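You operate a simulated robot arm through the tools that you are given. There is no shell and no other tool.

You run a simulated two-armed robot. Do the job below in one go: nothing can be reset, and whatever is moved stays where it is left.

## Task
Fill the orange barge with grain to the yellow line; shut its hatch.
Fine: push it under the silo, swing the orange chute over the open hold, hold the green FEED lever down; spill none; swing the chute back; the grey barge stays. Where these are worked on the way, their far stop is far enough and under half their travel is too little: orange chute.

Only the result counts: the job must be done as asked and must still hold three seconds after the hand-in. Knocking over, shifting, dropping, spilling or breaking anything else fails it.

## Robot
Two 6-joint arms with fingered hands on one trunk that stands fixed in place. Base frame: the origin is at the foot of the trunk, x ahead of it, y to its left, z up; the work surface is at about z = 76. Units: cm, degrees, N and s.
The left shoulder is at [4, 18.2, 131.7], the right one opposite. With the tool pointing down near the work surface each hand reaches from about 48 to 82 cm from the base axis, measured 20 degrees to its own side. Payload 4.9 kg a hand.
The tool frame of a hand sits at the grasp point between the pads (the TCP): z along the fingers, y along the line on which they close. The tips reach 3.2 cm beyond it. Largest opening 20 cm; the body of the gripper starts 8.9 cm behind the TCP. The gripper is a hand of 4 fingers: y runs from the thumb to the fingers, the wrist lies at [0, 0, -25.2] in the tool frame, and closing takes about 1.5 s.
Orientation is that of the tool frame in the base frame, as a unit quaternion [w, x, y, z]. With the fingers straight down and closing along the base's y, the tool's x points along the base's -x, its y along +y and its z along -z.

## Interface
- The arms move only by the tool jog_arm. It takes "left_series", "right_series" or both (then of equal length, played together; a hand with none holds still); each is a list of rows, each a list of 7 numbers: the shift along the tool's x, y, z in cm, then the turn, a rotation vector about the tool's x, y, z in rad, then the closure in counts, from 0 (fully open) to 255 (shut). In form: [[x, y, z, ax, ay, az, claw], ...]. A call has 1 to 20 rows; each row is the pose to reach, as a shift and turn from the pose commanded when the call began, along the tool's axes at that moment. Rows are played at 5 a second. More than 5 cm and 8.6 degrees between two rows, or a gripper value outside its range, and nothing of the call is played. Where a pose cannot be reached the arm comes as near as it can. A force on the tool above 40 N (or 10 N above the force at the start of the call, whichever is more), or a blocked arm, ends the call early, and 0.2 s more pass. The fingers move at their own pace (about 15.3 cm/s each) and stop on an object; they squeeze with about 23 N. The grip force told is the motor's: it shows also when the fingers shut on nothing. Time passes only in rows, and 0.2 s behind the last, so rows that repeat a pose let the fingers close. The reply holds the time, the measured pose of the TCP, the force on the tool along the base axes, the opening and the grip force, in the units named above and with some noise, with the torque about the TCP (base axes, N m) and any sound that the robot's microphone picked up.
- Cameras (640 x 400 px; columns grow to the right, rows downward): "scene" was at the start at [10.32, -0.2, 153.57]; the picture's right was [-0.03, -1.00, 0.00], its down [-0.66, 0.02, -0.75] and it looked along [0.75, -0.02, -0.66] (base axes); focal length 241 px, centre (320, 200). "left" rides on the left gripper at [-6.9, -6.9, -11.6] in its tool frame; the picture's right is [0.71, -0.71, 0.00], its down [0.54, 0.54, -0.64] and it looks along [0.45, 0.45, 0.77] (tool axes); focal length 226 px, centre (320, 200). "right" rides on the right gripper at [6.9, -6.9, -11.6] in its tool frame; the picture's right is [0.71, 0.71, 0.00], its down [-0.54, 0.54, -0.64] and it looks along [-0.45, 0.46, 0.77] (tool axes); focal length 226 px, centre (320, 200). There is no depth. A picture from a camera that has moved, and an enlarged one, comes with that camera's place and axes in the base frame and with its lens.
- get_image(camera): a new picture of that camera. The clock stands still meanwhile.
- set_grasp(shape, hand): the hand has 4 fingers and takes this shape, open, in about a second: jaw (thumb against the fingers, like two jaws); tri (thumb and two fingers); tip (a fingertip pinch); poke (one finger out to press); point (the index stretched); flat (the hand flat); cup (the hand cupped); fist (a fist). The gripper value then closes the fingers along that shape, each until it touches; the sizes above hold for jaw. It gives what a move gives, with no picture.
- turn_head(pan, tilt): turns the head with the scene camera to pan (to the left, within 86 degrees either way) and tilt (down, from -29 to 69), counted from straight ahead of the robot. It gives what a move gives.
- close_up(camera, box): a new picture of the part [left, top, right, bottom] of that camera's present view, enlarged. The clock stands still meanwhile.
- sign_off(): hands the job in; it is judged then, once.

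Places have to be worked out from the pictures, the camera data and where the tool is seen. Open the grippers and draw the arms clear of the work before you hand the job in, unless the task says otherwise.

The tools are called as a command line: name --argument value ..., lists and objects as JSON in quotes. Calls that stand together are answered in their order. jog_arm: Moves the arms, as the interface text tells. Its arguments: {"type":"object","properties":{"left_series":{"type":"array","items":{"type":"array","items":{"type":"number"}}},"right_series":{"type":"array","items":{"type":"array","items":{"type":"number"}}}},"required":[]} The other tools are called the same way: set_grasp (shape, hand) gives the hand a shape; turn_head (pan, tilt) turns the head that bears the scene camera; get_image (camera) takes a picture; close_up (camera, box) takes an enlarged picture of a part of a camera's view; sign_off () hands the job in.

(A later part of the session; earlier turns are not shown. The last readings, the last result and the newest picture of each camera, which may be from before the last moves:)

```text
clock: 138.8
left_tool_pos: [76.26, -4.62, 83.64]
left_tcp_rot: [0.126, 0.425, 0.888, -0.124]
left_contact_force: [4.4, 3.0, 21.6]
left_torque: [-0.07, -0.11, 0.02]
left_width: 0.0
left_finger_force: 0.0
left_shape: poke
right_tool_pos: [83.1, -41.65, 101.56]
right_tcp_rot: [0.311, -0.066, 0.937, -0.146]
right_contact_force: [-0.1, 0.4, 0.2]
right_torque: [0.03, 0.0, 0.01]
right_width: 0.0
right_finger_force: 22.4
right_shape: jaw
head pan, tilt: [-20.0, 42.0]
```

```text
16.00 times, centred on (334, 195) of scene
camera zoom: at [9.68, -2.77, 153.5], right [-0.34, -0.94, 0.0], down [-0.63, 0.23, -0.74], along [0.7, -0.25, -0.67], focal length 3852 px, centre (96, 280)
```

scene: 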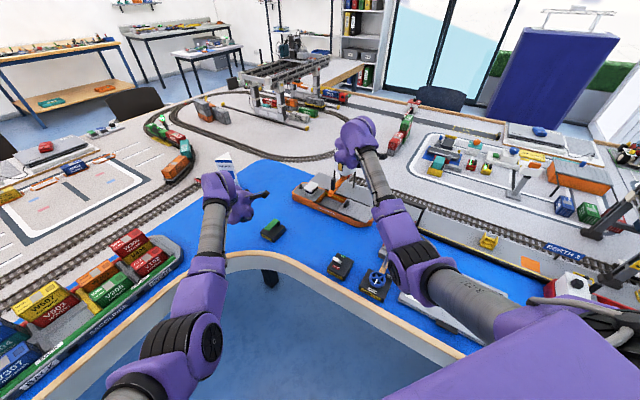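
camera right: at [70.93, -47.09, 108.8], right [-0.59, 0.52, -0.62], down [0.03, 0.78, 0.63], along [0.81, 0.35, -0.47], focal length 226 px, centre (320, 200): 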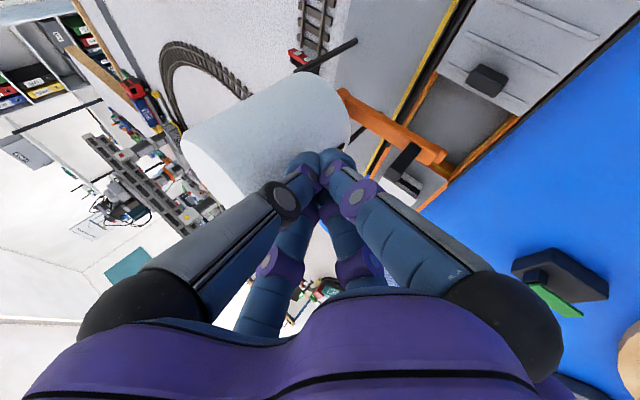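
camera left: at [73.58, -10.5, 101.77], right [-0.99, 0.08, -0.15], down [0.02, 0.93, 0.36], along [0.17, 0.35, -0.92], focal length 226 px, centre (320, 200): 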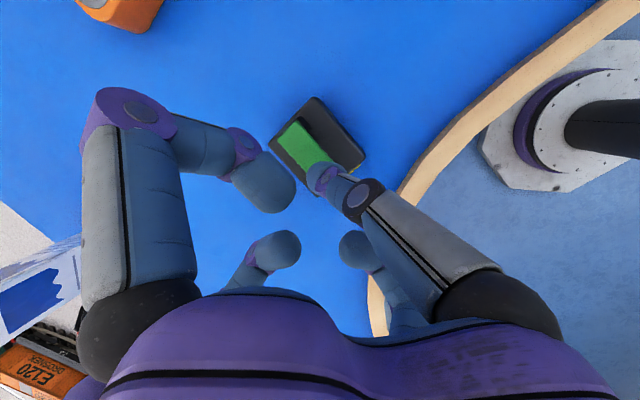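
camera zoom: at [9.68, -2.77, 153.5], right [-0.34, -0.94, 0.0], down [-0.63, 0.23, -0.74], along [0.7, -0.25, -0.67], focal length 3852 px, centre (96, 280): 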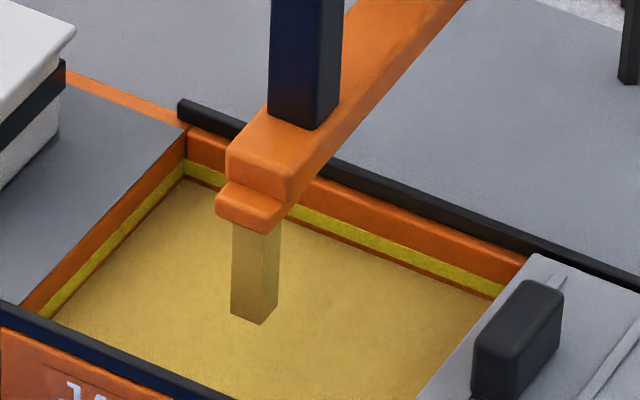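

The grain is now just under the line's lower edge. I hold about 1 s more.

jog_arm --left_series '[[0, 0, 0, 0, 0, 0, 0], [0, 0, 0, 0, 0, 0, 0], [0, 0, 0, 0, 0, 0, 0], [0, 0, 0, 0, 0, 0, 0]]'

close_up --camera "scene" --box '[316, 184, 352, 206]'

```text
clock: 139.8
left_tool_pos: [76.27, -4.64, 83.56]
left_tcp_rot: [0.126, 0.424, 0.888, -0.123]
left_contact_force: [3.0, 1.9, 21.3]
left_torque: [-0.11, -0.11, 0.04]
left_width: 0.01
left_finger_force: 0.1
left_shape: poke
right_tool_pos: [83.04, -41.68, 101.5]
right_tcp_rot: [0.311, -0.067, 0.937, -0.146]
right_contact_force: [0.7, -0.9, 0.2]
right_torque: [-0.01, 0.02, 0.01]
right_width: 0.0
right_finger_force: 23.0
right_shape: jaw
head pan, tilt: [-20.0, 42.0]
```

```text
16.00 times, centred on (334, 195) of scene
camera zoom: at [9.68, -2.77, 153.5], right [-0.34, -0.94, 0.0], down [-0.63, 0.23, -0.74], along [0.7, -0.25, -0.67], focal length 3852 px, centre (96, 280)
```

zoom: 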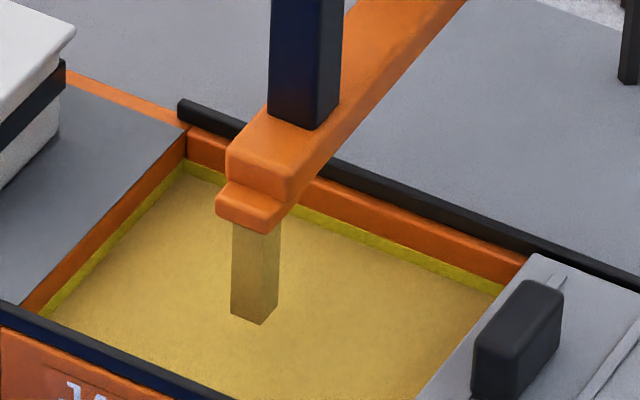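

The grain now covers the lower half of the yellow line, so I release the lever right away by lifting the finger.

jog_arm --left_series '[[-1.3, -0.45, -3.7, 0, 0, 0, 0], [-2.6, -0.9, -7.4, 0, 0, 0, 0]]'

close_up --camera "scene" --box '[316, 184, 352, 206]'

close_up --camera "scene" --box '[240, 180, 300, 250]'

```text
clock: 140.4
left_tool_pos: [76.42, -4.68, 91.2]
left_tcp_rot: [0.123, 0.425, 0.888, -0.124]
left_contact_force: [-1.0, 0.4, 0.9]
left_torque: [-0.03, -0.04, -0.01]
left_width: 0.0
left_finger_force: 0.0
left_shape: poke
right_tool_pos: [83.07, -41.77, 101.51]
right_tcp_rot: [0.311, -0.067, 0.937, -0.146]
right_contact_force: [0.7, 0.2, -0.8]
right_torque: [-0.02, 0.02, -0.01]
right_width: 0.0
right_finger_force: 23.0
right_shape: jaw
head pan, tilt: [-20.0, 42.0]
```

```text
16.00 times, centred on (334, 195) of scene
camera zoom: at [9.76, -2.8, 153.49], right [-0.34, -0.94, 0.0], down [-0.63, 0.23, -0.74], along [0.7, -0.25, -0.67], focal length 3852 px, centre (96, 280)
```

zoom: 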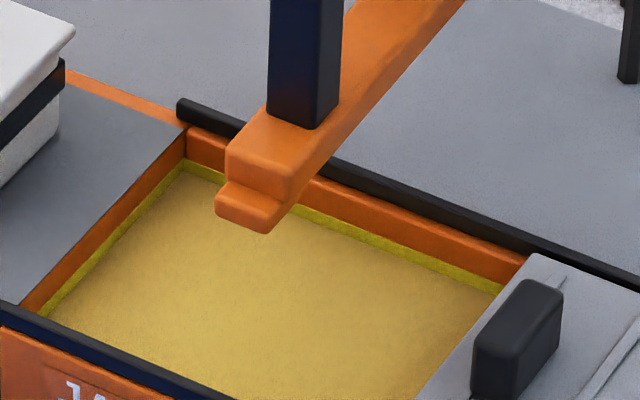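

```text
5.71 times, centred on (270, 215) of scene
camera zoom: at [9.76, -2.8, 153.49], right [-0.34, -0.94, 0.0], down [-0.63, 0.23, -0.74], along [0.7, -0.25, -0.67], focal length 1376 px, centre (606, 114)
```

zoom: 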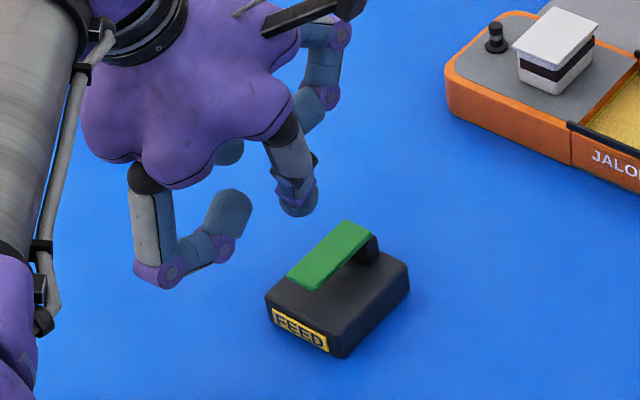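

The flow has stopped and the level sits in the middle of the yellow line. I draw the left hand away and bring the right hand to the other (left) side of the chute handle to swing it back.

jog_arm --left_series '[[0.65, 2.0, -1.9, 0, 0, 0, 0], [1.3, 4.1, -3.8, 0, 0, 0, 0], [1.95, 6.1, -5.7, 0, 0, 0, 0], [1.95, 6.1, -5.7, 0, 0, 0, 0]]' --right_series '[[-1.05, 3.3, 0.74, 0, 0, 0, 255], [-2.1, 6.6, 1.5, 0, 0, 0, 255], [-3.14, 9.84, 2.23, 0, 0, 0, 255], [-3.14, 9.84, 2.23, 0, 0, 0, 255]]'

get_image --camera "right"

close_up --camera "scene" --box '[290, 120, 410, 220]'

```text
clock: 141.4
left_tool_pos: [79.51, 2.54, 95.22]
left_tcp_rot: [0.125, 0.426, 0.887, -0.125]
left_contact_force: [-0.9, 0.7, 0.4]
left_torque: [-0.03, -0.03, -0.01]
left_width: 0.0
left_finger_force: 0.0
left_shape: poke
right_tool_pos: [86.48, -32.23, 98.59]
right_tcp_rot: [0.312, -0.067, 0.937, -0.145]
right_contact_force: [0.4, -0.3, 0.8]
right_torque: [-0.01, 0.02, -0.02]
right_width: 0.03
right_finger_force: 23.1
right_shape: jaw
head pan, tilt: [-20.0, 42.0]
```

```text
taken
camera right: at [74.24, -37.53, 105.92], right [-0.59, 0.52, -0.62], down [0.03, 0.78, 0.63], along [0.81, 0.35, -0.47], focal length 226 px, centre (320, 200)
```

right: 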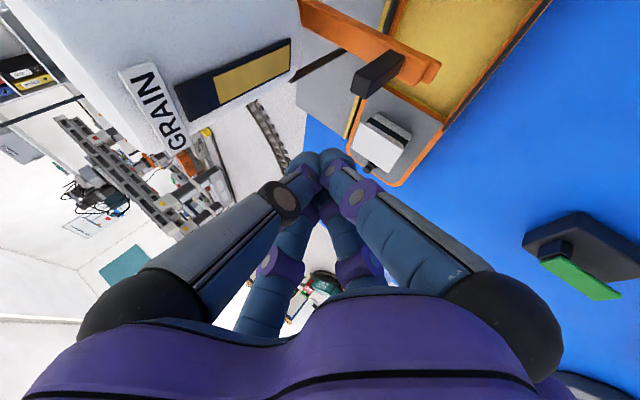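

```text
4.00 times, centred on (350, 170) of scene
camera zoom: at [9.79, -2.74, 153.49], right [-0.34, -0.94, 0.0], down [-0.63, 0.23, -0.74], along [0.7, -0.25, -0.67], focal length 963 px, centre (200, 320)
```

zoom: 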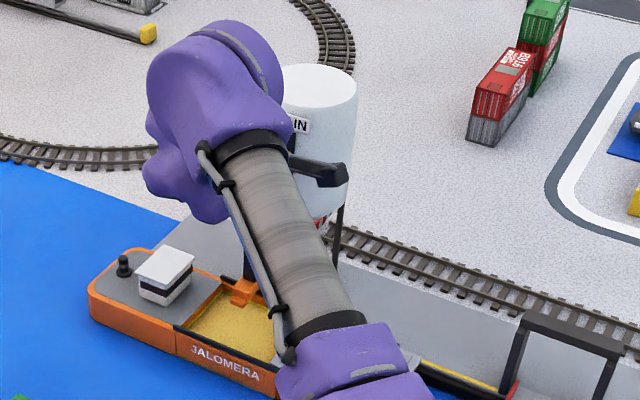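

The handle is at about (85.5,-36.8) and the fingertips are just beyond its left side, clear of the cabin roof. I descend to handle height.

jog_arm --right_series '[[1.6, 0.9, 2.2, 0, 0, 0, 255], [3.2, 1.8, 4.4, 0, 0, 0, 255], [4.84, 2.71, 6.58, 0, 0, 0, 255], [4.84, 2.71, 6.58, 0, 0, 0, 255]]'

get_image --camera "right"

close_up --camera "scene" --box '[290, 140, 390, 220]'

```text
clock: 142.4
left_tool_pos: [79.54, 2.67, 95.27]
left_tcp_rot: [0.124, 0.425, 0.888, -0.124]
left_contact_force: [0.5, 0.7, 0.6]
left_torque: [-0.02, 0.04, 0.01]
left_width: 0.03
left_finger_force: 0.0
left_shape: poke
right_tool_pos: [86.45, -32.12, 89.9]
right_tcp_rot: [0.311, -0.067, 0.937, -0.146]
right_contact_force: [-0.7, -0.4, 0.3]
right_torque: [0.03, 0.01, 0.03]
right_width: 0.0
right_finger_force: 22.8
right_shape: jaw
head pan, tilt: [-20.0, 42.0]
```

```text
taken
camera right: at [74.4, -37.53, 97.05], right [-0.59, 0.52, -0.62], down [0.02, 0.78, 0.63], along [0.81, 0.35, -0.47], focal length 226 px, centre (320, 200)
```

right: 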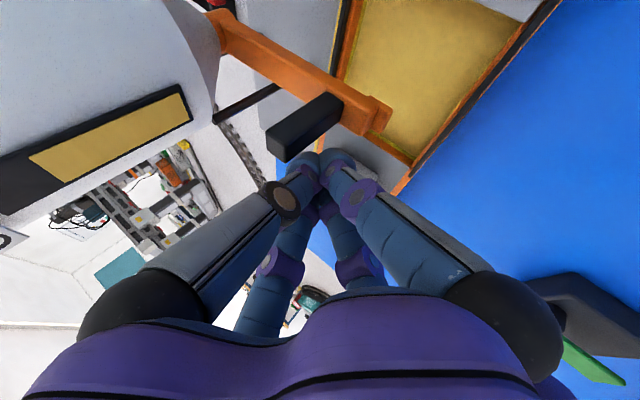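

```text
5.00 times, centred on (340, 180) of scene
camera zoom: at [9.79, -2.79, 153.49], right [-0.34, -0.94, 0.0], down [-0.63, 0.23, -0.74], along [0.7, -0.25, -0.67], focal length 1204 px, centre (220, 300)
```

zoom: 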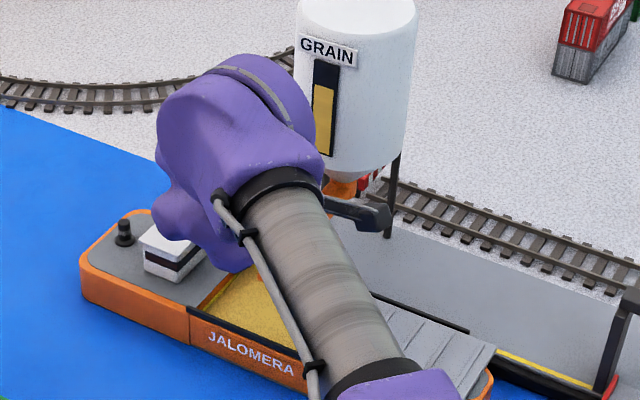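

The fingertips are beside the handle on its left. I push it back along its arc, first third of the way.

jog_arm --right_series '[[0.91, -1.05, -0.24, 0, 0, 0, 255], [1.82, -2.1, -0.48, 0, 0, 0, 255], [2.73, -3.14, -0.72, 0, 0, 0, 255], [3.53, -4.03, -0.94, 0, 0, 0, 255], [4.32, -4.92, -1.15, 0, 0, 0, 255], [5.12, -5.81, -1.37, 0, 0, 0, 255]]'

get_image --camera "right"

close_up --camera "scene" --box '[290, 140, 410, 230]'

```text
clock: 143.8
left_tool_pos: [79.4, 2.49, 95.22]
left_tcp_rot: [0.126, 0.425, 0.888, -0.124]
left_contact_force: [0.2, 0.2, -0.2]
left_torque: [0.0, 0.03, -0.01]
left_width: 0.0
left_finger_force: 0.1
left_shape: poke
right_tool_pos: [81.91, -38.37, 89.7]
right_tcp_rot: [0.311, -0.068, 0.937, -0.145]
right_contact_force: [0.2, -0.5, -0.3]
right_torque: [-0.04, -0.03, 0.0]
right_width: 0.0
right_finger_force: 22.9
right_shape: jaw
head pan, tilt: [-20.0, 42.0]
```

```text
taken
camera right: at [69.69, -43.76, 97.14], right [-0.59, 0.52, -0.62], down [0.03, 0.78, 0.63], along [0.81, 0.35, -0.47], focal length 226 px, centre (320, 200)
```

right: 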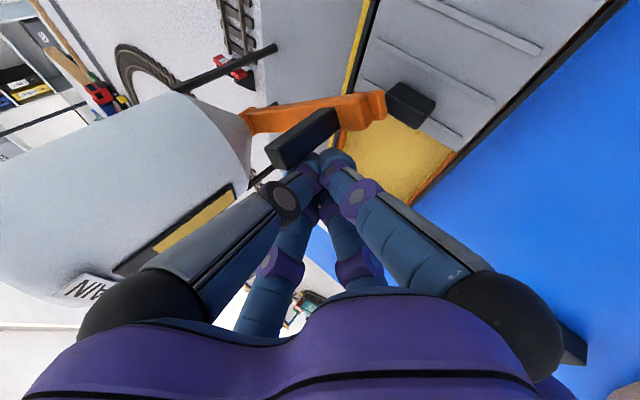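

```text
4.44 times, centred on (350, 185) of scene
camera zoom: at [9.78, -2.79, 153.49], right [-0.34, -0.94, 0.0], down [-0.63, 0.23, -0.74], along [0.7, -0.25, -0.67], focal length 1070 px, centre (187, 267)
```

zoom: 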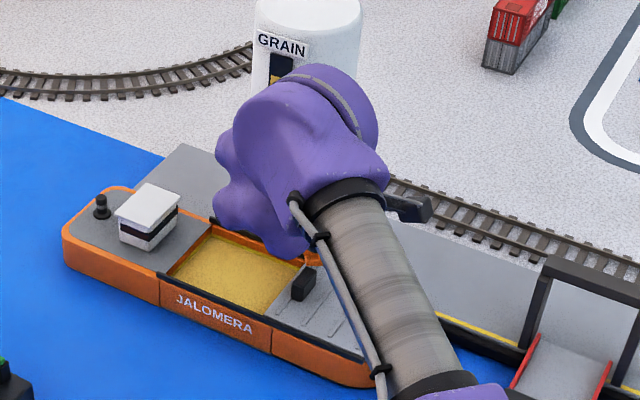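

The chute is swinging back smoothly and its tip is passing the knob. I continue along the arc.

jog_arm --right_series '[[0.6, -1.03, -0.01, 0, 0, 0, 255], [1.2, -2.06, -0.01, 0, 0, 0, 255], [1.75, -3.08, -0.02, 0, 0, 0, 255], [2.14, -4.2, 0.15, 0, 0, 0, 255], [2.53, -5.3, 0.32, 0, 0, 0, 255], [2.91, -6.39, 0.49, 0, 0, 0, 255]]'

get_image --camera "right"

close_up --camera "scene" --box '[290, 140, 410, 230]'

```text
clock: 145.2
left_tool_pos: [79.56, 2.45, 95.18]
left_tcp_rot: [0.126, 0.425, 0.888, -0.124]
left_contact_force: [-0.1, -0.1, 0.4]
left_torque: [0.01, 0.0, -0.03]
left_width: 0.01
left_finger_force: 0.0
left_shape: poke
right_tool_pos: [80.13, -45.22, 89.73]
right_tcp_rot: [0.311, -0.067, 0.937, -0.145]
right_contact_force: [-0.4, -0.9, 0.2]
right_torque: [0.02, 0.01, 0.01]
right_width: 0.0
right_finger_force: 23.2
right_shape: jaw
head pan, tilt: [-20.0, 42.0]
```

```text
taken
camera right: at [68.01, -50.65, 96.97], right [-0.59, 0.52, -0.62], down [0.02, 0.78, 0.63], along [0.81, 0.35, -0.47], focal length 226 px, centre (320, 200)
```

right: 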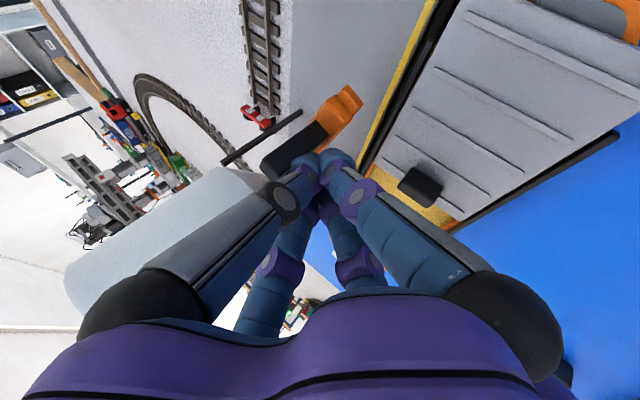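

```text
4.44 times, centred on (350, 185) of scene
camera zoom: at [9.78, -2.78, 153.49], right [-0.34, -0.94, 0.0], down [-0.63, 0.23, -0.74], along [0.7, -0.25, -0.67], focal length 1070 px, centre (187, 267)
```

zoom: 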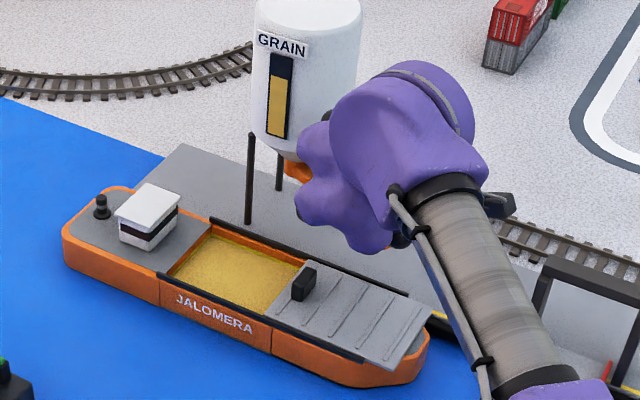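

Nearly back. I push on toward the parked position until it meets its stop.

jog_arm --right_series '[[0.06, -1.05, 0.39, 0, 0, 0, 255], [0.12, -2.1, 0.78, 0, 0, 0, 255], [0.17, -3.15, 1.17, 0, 0, 0, 255], [0.23, -4.2, 1.56, 0, 0, 0, 255], [0.1, -4.9, 1.95, 0, 0, 0, 255], [0.0, -5.6, 2.3, 0, 0, 0, 255]]'

get_image --camera "right"

close_up --camera "scene" --box '[300, 130, 420, 220]'

```text
clock: 146.5
left_tool_pos: [79.45, 2.52, 95.32]
left_tcp_rot: [0.125, 0.425, 0.888, -0.124]
left_contact_force: [0.0, -0.4, 0.8]
left_torque: [0.01, 0.01, 0.0]
left_width: 0.02
left_finger_force: 0.1
left_shape: poke
right_tool_pos: [81.45, -50.06, 89.47]
right_tcp_rot: [0.31, -0.069, 0.938, -0.141]
right_contact_force: [-15.6, 18.2, 3.2]
right_torque: [0.36, 0.25, 0.27]
right_width: 0.01
right_finger_force: 22.9
right_shape: jaw
head pan, tilt: [-20.0, 42.0]
stopped in row 6 (right hand): the force on the tool passed its limit at 41 N (the readings are from after the stop); the commanded pose is now the measured one
```

```text
taken
camera right: at [69.38, -55.59, 96.71], right [-0.59, 0.52, -0.61], down [0.02, 0.77, 0.63], along [0.8, 0.36, -0.47], focal length 226 px, centre (320, 200)
```

right: 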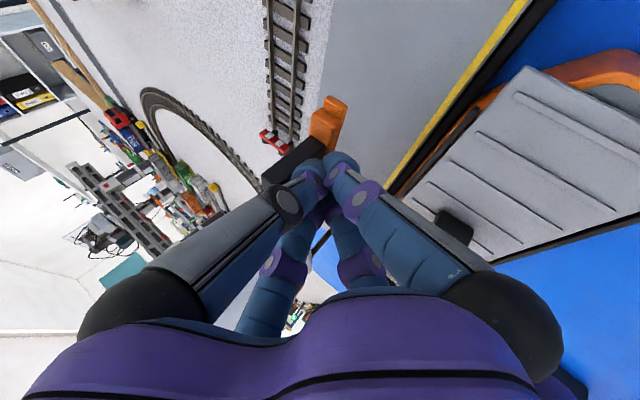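

```text
4.44 times, centred on (360, 175) of scene
camera zoom: at [9.69, -2.68, 153.5], right [-0.34, -0.94, 0.0], down [-0.63, 0.23, -0.74], along [0.7, -0.25, -0.67], focal length 1070 px, centre (142, 311)
```

zoom: 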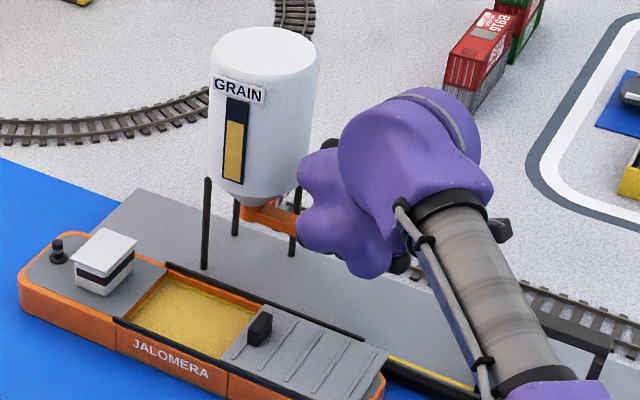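

The chute is back against its parking stop. I back off and lift the hand.

jog_arm --right_series '[[-0.07, 1.2, -0.44, 0, 0, 0, 255], [-0.14, 2.39, -0.88, 0, 0, 0, 255], [-0.2, 3.3, -1.2, 0, 0, 0, 255], [-2.5, 2.0, -4.4, 0, 0, 0, 255], [-4.8, 0.7, -7.5, 0, 0, 0, 255], [-6.5, -0.3, -9.8, 0, 0, 0, 255]]'

get_image --camera "right"

close_up --camera "scene" --box '[300, 130, 420, 220]'

```text
clock: 147.9
left_tool_pos: [79.46, 2.59, 95.28]
left_tcp_rot: [0.126, 0.425, 0.888, -0.124]
left_contact_force: [0.5, -0.8, 0.1]
left_torque: [-0.03, 0.04, 0.01]
left_width: 0.02
left_finger_force: 0.0
left_shape: poke
right_tool_pos: [80.55, -47.41, 100.77]
right_tcp_rot: [0.31, -0.068, 0.937, -0.143]
right_contact_force: [-0.1, -0.7, -0.8]
right_torque: [0.0, -0.01, 0.01]
right_width: 0.02
right_finger_force: 22.7
right_shape: jaw
head pan, tilt: [-20.0, 42.0]
```

```text
taken
camera right: at [68.43, -52.78, 108.04], right [-0.59, 0.52, -0.62], down [0.02, 0.78, 0.63], along [0.8, 0.36, -0.47], focal length 226 px, centre (320, 200)
```

right: 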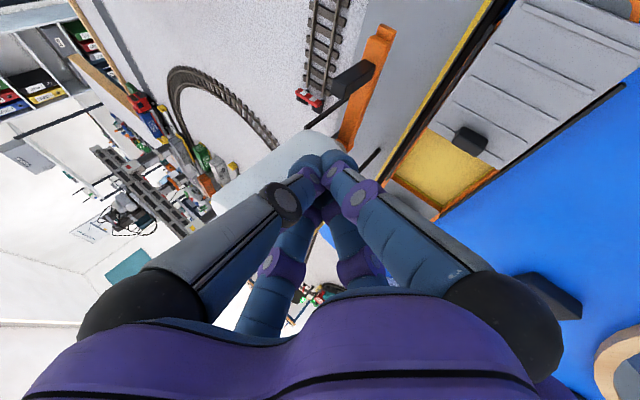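

```text
4.44 times, centred on (360, 175) of scene
camera zoom: at [9.77, -2.78, 153.49], right [-0.34, -0.94, 0.0], down [-0.63, 0.23, -0.74], along [0.7, -0.25, -0.67], focal length 1070 px, centre (142, 311)
```

zoom: 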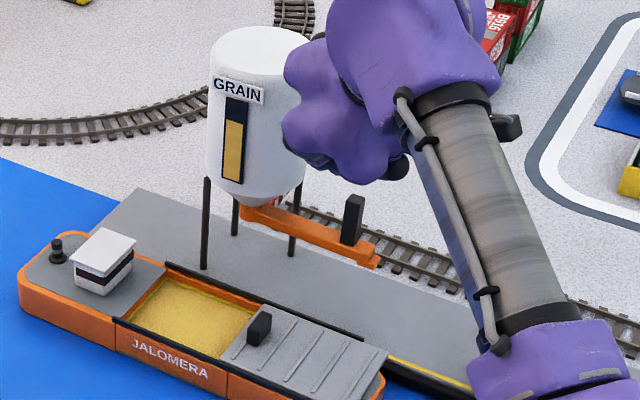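

The chute is exactly back at its parked place. To shut the hatch I bring the closed right fingertips down onto the panel on the bow side of the knob (now at about (78.6,-40.2)).

jog_arm --right_series '[[3.06, 2.77, 0.45, 0, 0, 0, 255], [6.13, 5.55, 0.9, 0, 0, 0, 255], [9.19, 8.32, 1.36, 0, 0, 0, 255], [9.19, 8.32, 1.36, 0, 0, 0, 255]]'

get_image --camera "right"

close_up --camera "scene" --box '[300, 150, 420, 240]'

```text
clock: 148.9
left_tool_pos: [79.47, 2.52, 95.34]
left_tcp_rot: [0.125, 0.425, 0.888, -0.124]
left_contact_force: [-0.6, 0.4, -0.6]
left_torque: [-0.02, -0.02, 0.02]
left_width: 0.02
left_finger_force: 0.1
left_shape: poke
right_tool_pos: [73.51, -41.58, 92.04]
right_tcp_rot: [0.31, -0.068, 0.937, -0.144]
right_contact_force: [-1.4, -0.6, 0.3]
right_torque: [-0.02, 0.01, 0.01]
right_width: 0.0
right_finger_force: 23.2
right_shape: jaw
head pan, tilt: [-20.0, 42.0]
```

```text
taken
camera right: at [61.58, -46.99, 99.24], right [-0.59, 0.52, -0.62], down [0.02, 0.78, 0.63], along [0.81, 0.36, -0.47], focal length 226 px, centre (320, 200)
```

right: 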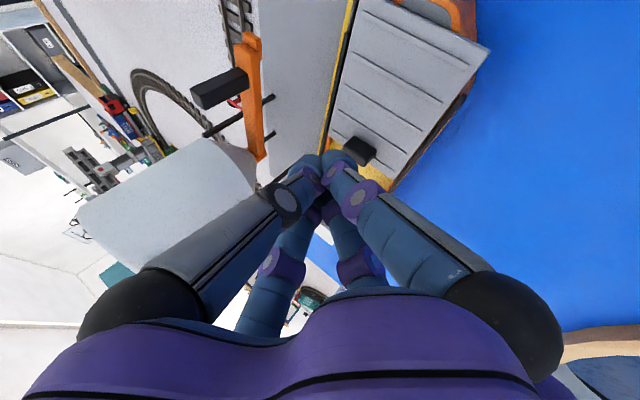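

```text
4.44 times, centred on (360, 195) of scene
camera zoom: at [9.75, -2.79, 153.49], right [-0.34, -0.94, 0.0], down [-0.63, 0.23, -0.74], along [0.7, -0.25, -0.67], focal length 1070 px, centre (142, 222)
```

zoom: 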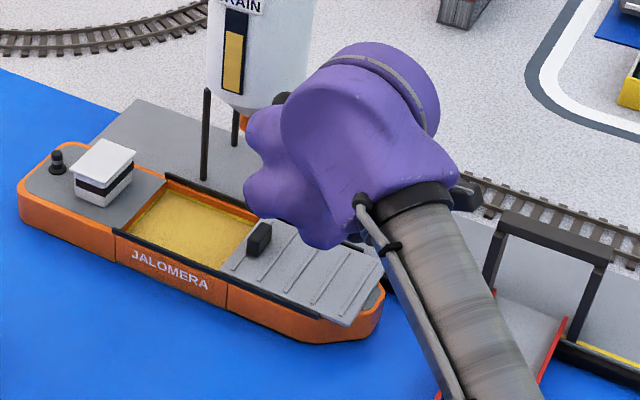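

The tips are 3.7 cm from the knob on its bow side and in line with it. I descend onto the panel level carefully.

jog_arm --right_series '[[1.4, 0.78, 1.9, 0, 0, 0, 255], [2.8, 1.55, 3.8, 0, 0, 0, 255], [3.8, 2.1, 5.2, 0, 0, 0, 255], [4.3, 2.35, 5.8, 0, 0, 0, 255]]'

close_up --camera "right" --box '[260, 90, 420, 230]'

close_up --camera "scene" --box '[300, 150, 420, 240]'

```text
clock: 149.9
left_tool_pos: [79.41, 2.48, 95.37]
left_tcp_rot: [0.126, 0.425, 0.888, -0.124]
left_contact_force: [0.3, -0.3, 0.0]
left_torque: [0.0, 0.01, 0.03]
left_width: 0.0
left_finger_force: 0.1
left_shape: poke
right_tool_pos: [73.78, -41.46, 84.64]
right_tcp_rot: [0.312, -0.068, 0.937, -0.143]
right_contact_force: [-0.8, 1.6, 5.5]
right_torque: [0.01, -0.01, -0.02]
right_width: 0.0
right_finger_force: 22.8
right_shape: jaw
head pan, tilt: [-20.0, 42.0]
```

```text
2.86 times, centred on (340, 160) of right
camera zoom: at [61.77, -47.03, 91.77], right [-0.59, 0.52, -0.62], down [0.02, 0.78, 0.63], along [0.81, 0.36, -0.47], focal length 646 px, centre (263, 314)
```

zoom: 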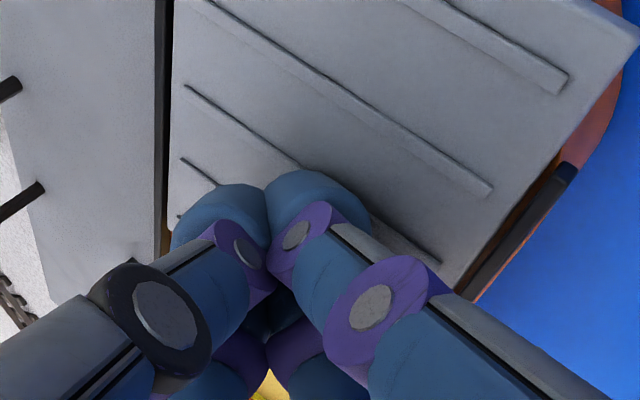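

```text
4.44 times, centred on (360, 195) of scene
camera zoom: at [9.74, -2.76, 153.49], right [-0.34, -0.94, 0.0], down [-0.63, 0.23, -0.74], along [0.7, -0.25, -0.67], focal length 1070 px, centre (142, 222)
```

zoom: 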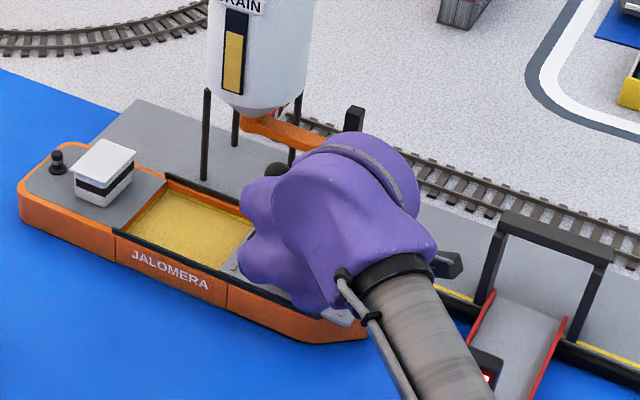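

The lower fingertip just touches the panel. I lift it 3 mm and push the knob toward the stern, 5 cm first.

jog_arm --right_series '[[-0.17, -0.09, -0.23, 0, 0, 0, 255], [-0.7, 0.3, 0.0, 0, 0, 0, 255], [-1.23, 0.69, 0.23, 0, 0, 0, 255], [-1.76, 1.08, 0.47, 0, 0, 0, 255], [-2.3, 1.47, 0.7, 0, 0, 0, 255], [-2.83, 1.86, 0.93, 0, 0, 0, 255], [-3.36, 2.25, 1.16, 0, 0, 0, 255], [-3.96, 2.7, 1.42, 0, 0, 0, 255]]'

close_up --camera "scene" --box '[300, 150, 420, 240]'

close_up --camera "right" --box '[260, 90, 420, 230]'

```text
clock: 151.7
left_tool_pos: [79.41, 2.47, 95.3]
left_tcp_rot: [0.125, 0.425, 0.888, -0.124]
left_contact_force: [0.1, -0.3, -0.2]
left_torque: [0.01, -0.02, 0.0]
left_width: 0.0
left_finger_force: 0.1
left_shape: poke
right_tool_pos: [77.65, -38.37, 84.62]
right_tcp_rot: [0.31, -0.07, 0.938, -0.143]
right_contact_force: [0.0, -0.5, -0.2]
right_torque: [0.0, 0.03, 0.0]
right_width: 0.01
right_finger_force: 22.8
right_shape: jaw
head pan, tilt: [-20.0, 42.0]
```

```text
4.44 times, centred on (360, 195) of scene
camera zoom: at [9.77, -2.79, 153.49], right [-0.34, -0.94, 0.0], down [-0.63, 0.23, -0.74], along [0.7, -0.25, -0.67], focal length 1070 px, centre (142, 222)
```

zoom: 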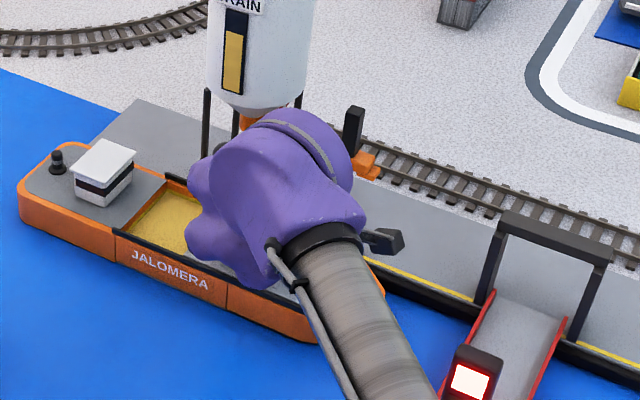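

```text
2.86 times, centred on (340, 160) of right
camera zoom: at [65.63, -43.81, 92.0], right [-0.59, 0.52, -0.62], down [0.02, 0.78, 0.63], along [0.81, 0.36, -0.47], focal length 646 px, centre (263, 314)
```

zoom: 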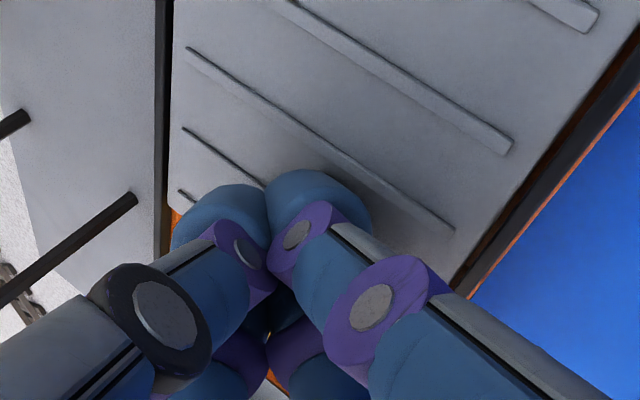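

The panel is moving with the fingers. I continue 5 cm more.

jog_arm --right_series '[[-0.53, 0.39, 0.23, 0, 0, 0, 255], [-1.06, 0.78, 0.46, 0, 0, 0, 255], [-1.6, 1.17, 0.7, 0, 0, 0, 255], [-2.13, 1.56, 0.93, 0, 0, 0, 255], [-2.66, 1.95, 1.16, 0, 0, 0, 255], [-3.2, 2.35, 1.39, 0, 0, 0, 255], [-3.8, 2.79, 1.66, 0, 0, 0, 255]]'

close_up --camera "scene" --box '[300, 150, 420, 240]'

close_up --camera "right" --box '[260, 90, 420, 230]'

```text
clock: 153.3
left_tool_pos: [79.46, 2.44, 95.3]
left_tcp_rot: [0.125, 0.425, 0.888, -0.125]
left_contact_force: [-1.2, -0.1, 0.3]
left_torque: [0.0, -0.01, 0.01]
left_width: 0.03
left_finger_force: 0.0
left_shape: poke
right_tool_pos: [81.78, -35.39, 84.74]
right_tcp_rot: [0.311, -0.069, 0.937, -0.143]
right_contact_force: [-0.3, 0.2, 0.8]
right_torque: [-0.01, -0.01, 0.0]
right_width: 0.01
right_finger_force: 23.1
right_shape: jaw
head pan, tilt: [-20.0, 42.0]
```

```text
4.44 times, centred on (360, 195) of scene
camera zoom: at [9.77, -2.79, 153.49], right [-0.34, -0.94, 0.0], down [-0.63, 0.23, -0.74], along [0.7, -0.25, -0.67], focal length 1070 px, centre (142, 222)
```

zoom: 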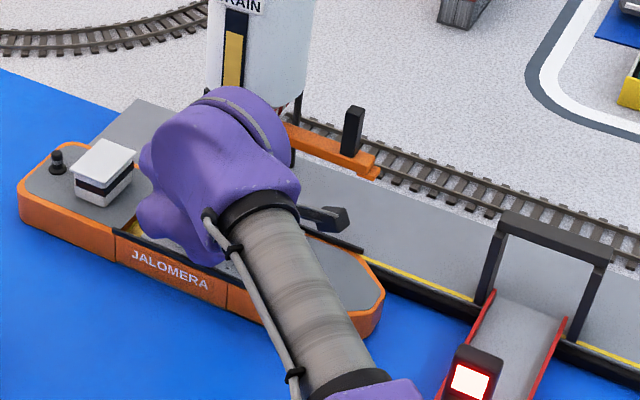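

```text
2.86 times, centred on (340, 160) of right
camera zoom: at [69.67, -40.85, 91.98], right [-0.59, 0.52, -0.62], down [0.03, 0.78, 0.63], along [0.81, 0.36, -0.47], focal length 646 px, centre (263, 314)
```

zoom: 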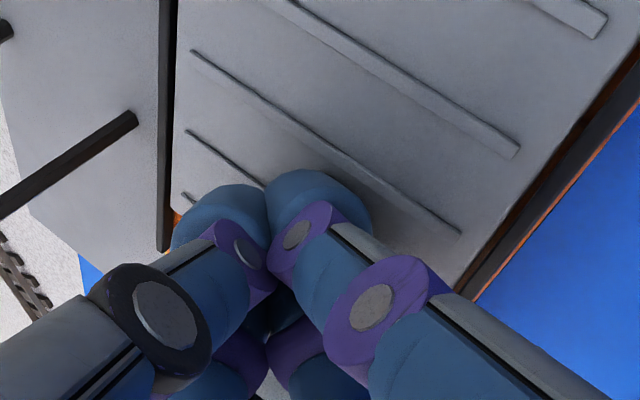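

The panel rides along and the barge holds still. I push the last 4 cm in small steps, watching for the closing stop.

jog_arm --right_series '[[-0.38, 0.28, 0.17, 0, 0, 0, 255], [-0.76, 0.56, 0.33, 0, 0, 0, 255], [-1.14, 0.84, 0.5, 0, 0, 0, 255], [-1.52, 1.12, 0.66, 0, 0, 0, 255], [-1.9, 1.4, 0.83, 0, 0, 0, 255], [-2.28, 1.68, 0.99, 0, 0, 0, 255]]'

close_up --camera "scene" --box '[290, 150, 410, 240]'

close_up --camera "right" --box '[260, 90, 420, 230]'

```text
clock: 154.7
left_tool_pos: [79.49, 2.38, 95.31]
left_tcp_rot: [0.125, 0.425, 0.888, -0.124]
left_contact_force: [-0.2, 0.1, 0.8]
left_torque: [0.01, 0.01, 0.01]
left_width: 0.0
left_finger_force: 0.1
left_shape: poke
right_tool_pos: [84.01, -33.42, 84.77]
right_tcp_rot: [0.311, -0.068, 0.937, -0.143]
right_contact_force: [-0.2, 0.1, -0.3]
right_torque: [0.01, 0.0, 0.01]
right_width: 0.0
right_finger_force: 22.9
right_shape: jaw
head pan, tilt: [-20.0, 42.0]
```

```text
4.44 times, centred on (350, 195) of scene
camera zoom: at [9.78, -2.79, 153.49], right [-0.34, -0.94, 0.0], down [-0.63, 0.23, -0.74], along [0.7, -0.25, -0.67], focal length 1070 px, centre (187, 222)
```

zoom: 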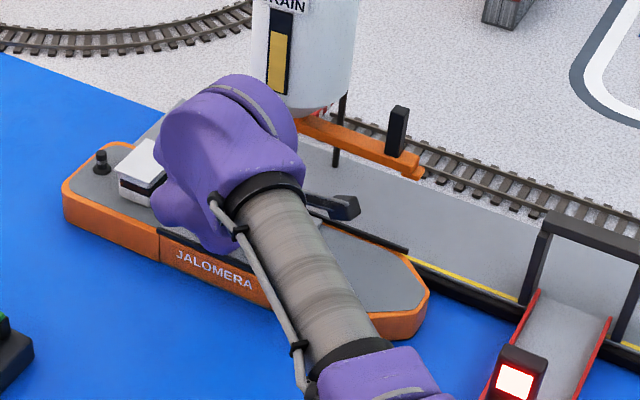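

```text
2.86 times, centred on (340, 160) of right
camera zoom: at [71.96, -38.84, 92.03], right [-0.59, 0.52, -0.62], down [0.03, 0.78, 0.63], along [0.81, 0.36, -0.47], focal length 646 px, centre (263, 314)
```

zoom: 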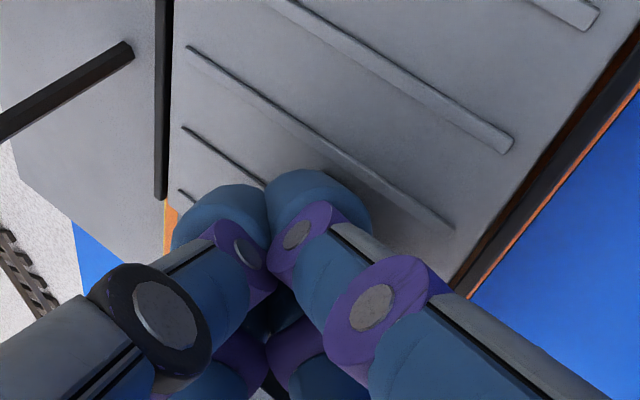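

No stop felt yet; about half a centimetre should remain. I continue in 2–3 mm steps.

jog_arm --right_series '[[-0.19, 0.14, 0.083, 0, 0, 0, 255], [-0.38, 0.28, 0.166, 0, 0, 0, 255], [-0.57, 0.42, 0.25, 0, 0, 0, 255], [-0.76, 0.56, 0.33, 0, 0, 0, 255], [-0.76, 0.56, 0.33, 0, 0, 0, 255]]'

close_up --camera "scene" --box '[290, 150, 410, 240]'

close_up --camera "right" --box '[260, 90, 420, 230]'

```text
clock: 155.9
left_tool_pos: [79.45, 2.5, 95.33]
left_tcp_rot: [0.126, 0.426, 0.887, -0.124]
left_contact_force: [0.3, -0.1, -0.4]
left_torque: [0.0, 0.0, -0.01]
left_width: 0.02
left_finger_force: 0.1
left_shape: poke
right_tool_pos: [84.94, -32.9, 84.72]
right_tcp_rot: [0.311, -0.068, 0.937, -0.143]
right_contact_force: [-2.3, -1.7, 0.8]
right_torque: [-0.04, 0.04, -0.06]
right_width: 0.0
right_finger_force: 22.8
right_shape: jaw
head pan, tilt: [-20.0, 42.0]
```

```text
4.44 times, centred on (350, 195) of scene
camera zoom: at [9.76, -2.8, 153.49], right [-0.34, -0.94, 0.0], down [-0.63, 0.23, -0.74], along [0.7, -0.25, -0.67], focal length 1070 px, centre (187, 222)
```

zoom: 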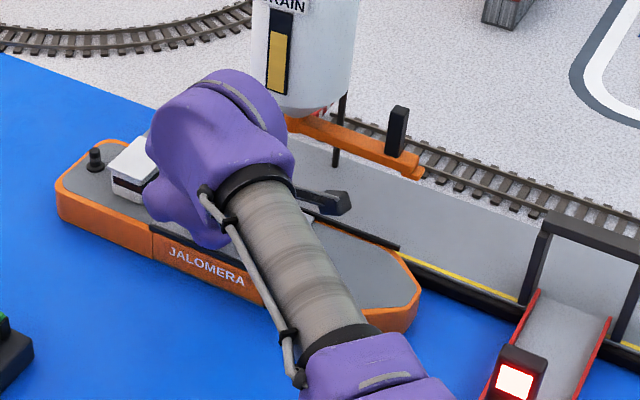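

```text
2.86 times, centred on (340, 160) of right
camera zoom: at [72.82, -38.39, 92.04], right [-0.59, 0.52, -0.62], down [0.02, 0.78, 0.63], along [0.81, 0.36, -0.47], focal length 646 px, centre (263, 314)
```

zoom: 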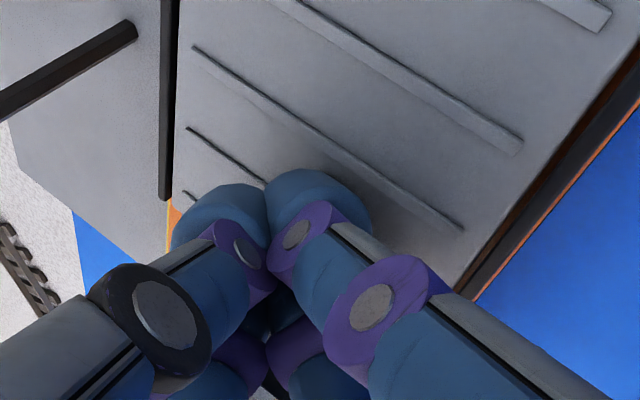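

The barge itself just began to shift with a small force, so the hatch is against its closed stop. I back the fingers off and lift away, then inspect.

jog_arm --right_series '[[0.38, -0.57, -0.57, 0, 0, 0, 255], [0.37, -1.36, -1.68, 0, 0, 0, 255], [-0.43, -2.58, -3.85, 0, 0, 0, 255], [-2.67, -3.82, -6.91, 0, 0, 0, 255], [-4.92, -5.06, -9.97, 0, 0, 0, 255], [-6.0, -8.0, -13.0, 0, 0, 0, 255]]'

get_image --camera "right"

close_up --camera "scene" --box '[290, 150, 410, 240]'

```text
clock: 157.3
left_tool_pos: [79.5, 2.46, 95.25]
left_tcp_rot: [0.126, 0.425, 0.888, -0.125]
left_contact_force: [1.0, 0.4, 0.2]
left_torque: [-0.05, 0.01, -0.02]
left_width: 0.0
left_finger_force: 0.1
left_shape: poke
right_tool_pos: [81.95, -36.29, 100.17]
right_tcp_rot: [0.309, -0.069, 0.938, -0.142]
right_contact_force: [0.4, 0.6, -0.4]
right_torque: [-0.02, -0.01, -0.04]
right_width: 0.0
right_finger_force: 22.7
right_shape: jaw
head pan, tilt: [-20.0, 42.0]
```

```text
taken
camera right: at [69.83, -41.82, 107.5], right [-0.59, 0.52, -0.62], down [0.03, 0.78, 0.63], along [0.8, 0.36, -0.47], focal length 226 px, centre (320, 200)
```

right: 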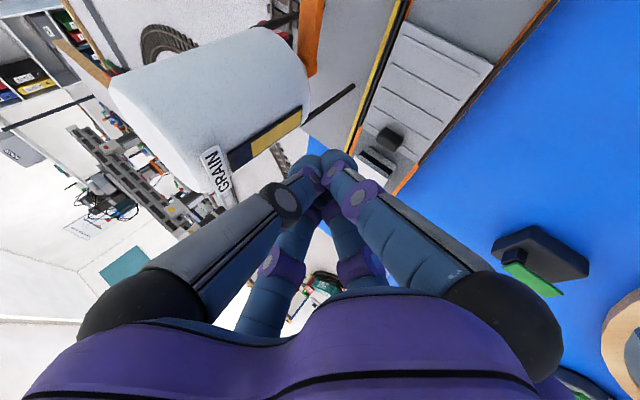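

```text
4.44 times, centred on (350, 195) of scene
camera zoom: at [9.78, -2.76, 153.49], right [-0.34, -0.94, 0.0], down [-0.63, 0.23, -0.74], along [0.7, -0.25, -0.67], focal length 1070 px, centre (187, 222)
```

zoom: 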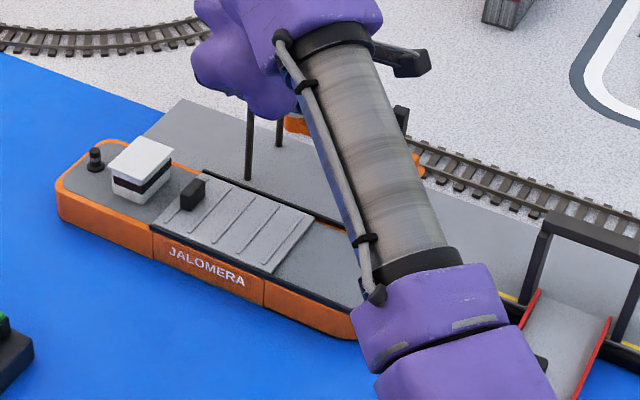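

The hatch is fully shut with the filled hold beneath, and the chute is parked. I draw both arms clear, high and away from the work.

jog_arm --left_series '[[-0.05, 1.3, -1.03, 0, 0, 0, 0], [-0.1, 2.6, -2.07, 0, 0, 0, 0], [-0.15, 3.85, -3.1, 0, 0, 0, 0], [-0.2, 5.1, -4.1, 0, 0, 0, 0], [-0.25, 6.4, -5.2, 0, 0, 0, 0], [-0.3, 7.7, -6.2, 0, 0, 0, 0]]' --right_series '[[-0.57, -2.7, -2.9, 0, 0, 0, 255], [-1.13, -5.4, -5.8, 0, 0, 0, 255], [-1.7, -8.1, -8.75, 0, 0, 0, 255], [-2.27, -10.8, -11.7, 0, 0, 0, 255], [-2.83, -13.5, -14.6, 0, 0, 0, 255], [-3.4, -16.2, -17.5, 0, 0, 0, 255]]'

set_grasp --shape "jaw" --hand "left"

get_image --camera "scene"

```text
clock: 158.7
left_tool_pos: [83.03, 8.96, 100.66]
left_tcp_rot: [0.125, 0.425, 0.888, -0.123]
left_contact_force: [0.7, -0.1, -0.4]
left_torque: [0.02, 0.0, 0.02]
left_width: 0.0
left_finger_force: 0.0
left_shape: poke
left hand out of reach, approached as far as the arm can: row 4, 5, 6
right_tool_pos: [74.75, -46.99, 120.9]
right_tcp_rot: [0.309, -0.069, 0.938, -0.143]
right_contact_force: [-0.7, -0.4, 0.5]
right_torque: [0.0, 0.02, 0.02]
right_width: 0.01
right_finger_force: 22.8
right_shape: jaw
head pan, tilt: [-20.0, 42.0]
```

```text
clock: 159.6
left_tool_pos: [83.17, 8.99, 100.62]
left_tcp_rot: [0.127, 0.425, 0.888, -0.123]
left_contact_force: [-1.0, -0.4, 1.3]
left_torque: [-0.01, 0.0, -0.02]
left_width: 19.96
left_finger_force: 0.2
left_shape: jaw
right_tool_pos: [74.61, -46.86, 120.89]
right_tcp_rot: [0.31, -0.069, 0.937, -0.143]
right_contact_force: [0.6, -0.9, 0.5]
right_torque: [0.0, 0.02, 0.05]
right_width: 0.0
right_finger_force: 23.0
right_shape: jaw
head pan, tilt: [-20.0, 42.0]
```

```text
taken
```

scene: 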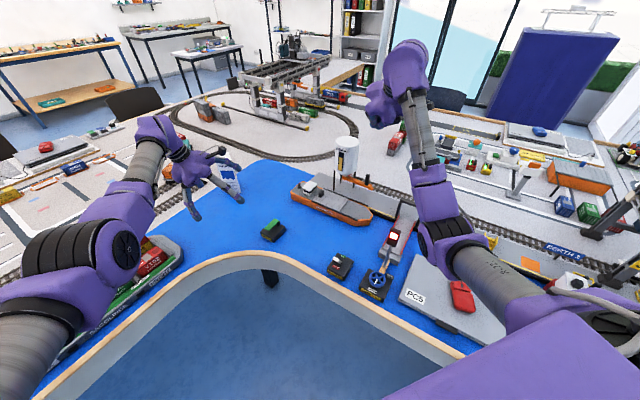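

Both arms are clear. I open the right hand as well and inspect the final state closely.

jog_arm --right_series '[[0, -1, -1, 0, 0, 0, 120], [0, -2, -2, 0, 0, 0, 0], [0, -2, -2, 0, 0, 0, 0], [0, -2, -2, 0, 0, 0, 0], [0, -2, -2, 0, 0, 0, 0], [0, -2, -2, 0, 0, 0, 0]]'

close_up --camera "scene" --box '[280, 125, 400, 235]'

close_up --camera "scene" --box '[285, 170, 355, 225]'

get_image --camera "right"

```text
clock: 161.0
left_tool_pos: [83.28, 9.0, 100.52]
left_tcp_rot: [0.127, 0.425, 0.888, -0.124]
left_contact_force: [-1.0, 0.7, -0.4]
left_torque: [-0.02, -0.01, 0.03]
left_width: 19.99
left_finger_force: 0.1
left_shape: jaw
right_tool_pos: [73.77, -48.51, 123.06]
right_tcp_rot: [0.31, -0.068, 0.937, -0.143]
right_contact_force: [0.0, -1.0, -0.3]
right_torque: [0.0, 0.01, -0.03]
right_width: 19.97
right_finger_force: 0.0
right_shape: jaw
head pan, tilt: [-20.0, 42.0]
```

```text
3.64 times, centred on (340, 180) of scene
camera zoom: at [9.78, -2.79, 153.49], right [-0.34, -0.94, 0.0], down [-0.63, 0.23, -0.74], along [0.7, -0.25, -0.67], focal length 875 px, centre (247, 273)
```

zoom: 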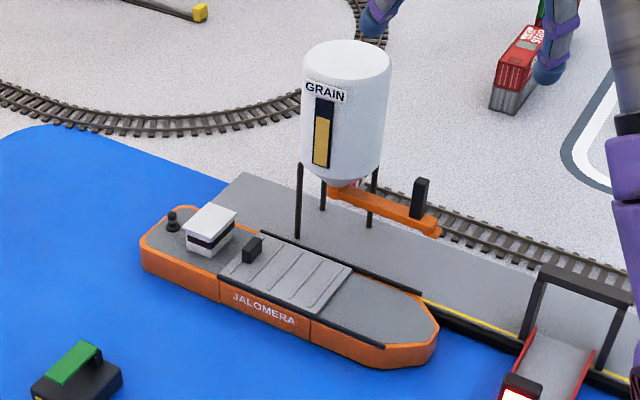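

```text
7.27 times, centred on (320, 198) of scene
camera zoom: at [9.78, -2.79, 153.49], right [-0.34, -0.94, 0.0], down [-0.63, 0.23, -0.74], along [0.7, -0.25, -0.67], focal length 1751 px, centre (320, 218)
```

zoom: 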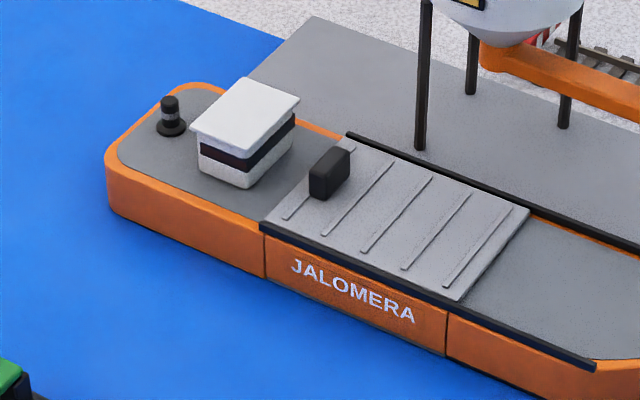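

```text
taken
camera right: at [61.6, -53.96, 130.3], right [-0.59, 0.52, -0.62], down [0.02, 0.78, 0.63], along [0.81, 0.36, -0.47], focal length 226 px, centre (320, 200)
```

right: 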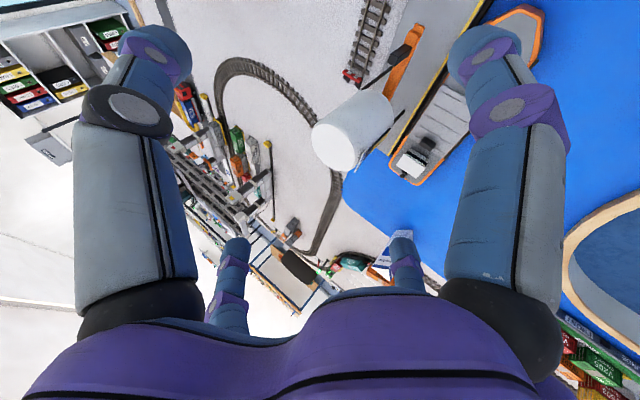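

The hatch is shut, chute parked, no spilled grain visible. I do a last check of the signal, bridge and PC5 area that I brushed at the start.

close_up --camera "scene" --box '[310, 190, 510, 330]'

close_up --camera "scene" --box '[20, 150, 300, 330]'

```text
2.86 times, centred on (410, 260) of scene
camera zoom: at [9.78, -2.79, 153.49], right [-0.34, -0.94, 0.0], down [-0.63, 0.23, -0.74], along [0.7, -0.25, -0.67], focal length 688 px, centre (63, 29)
```

zoom: 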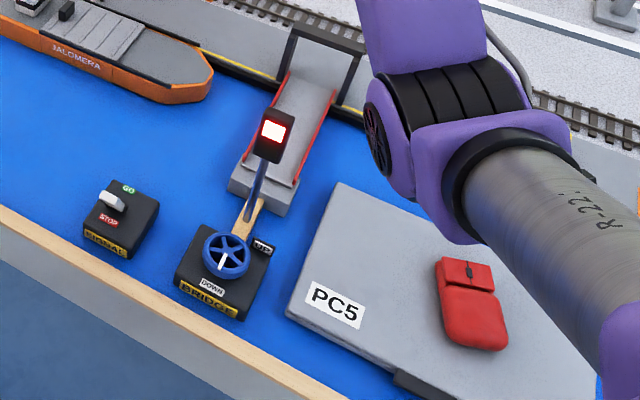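

```text
2.22 times, centred on (160, 240) of scene
camera zoom: at [9.78, -2.79, 153.49], right [-0.34, -0.94, 0.0], down [-0.63, 0.23, -0.74], along [0.7, -0.25, -0.67], focal length 535 px, centre (676, 111)
```

zoom: 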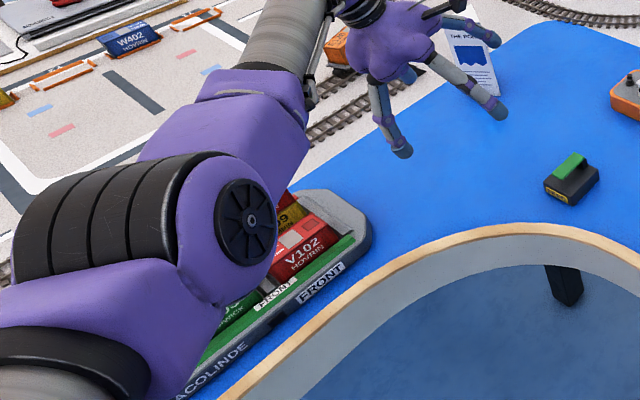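

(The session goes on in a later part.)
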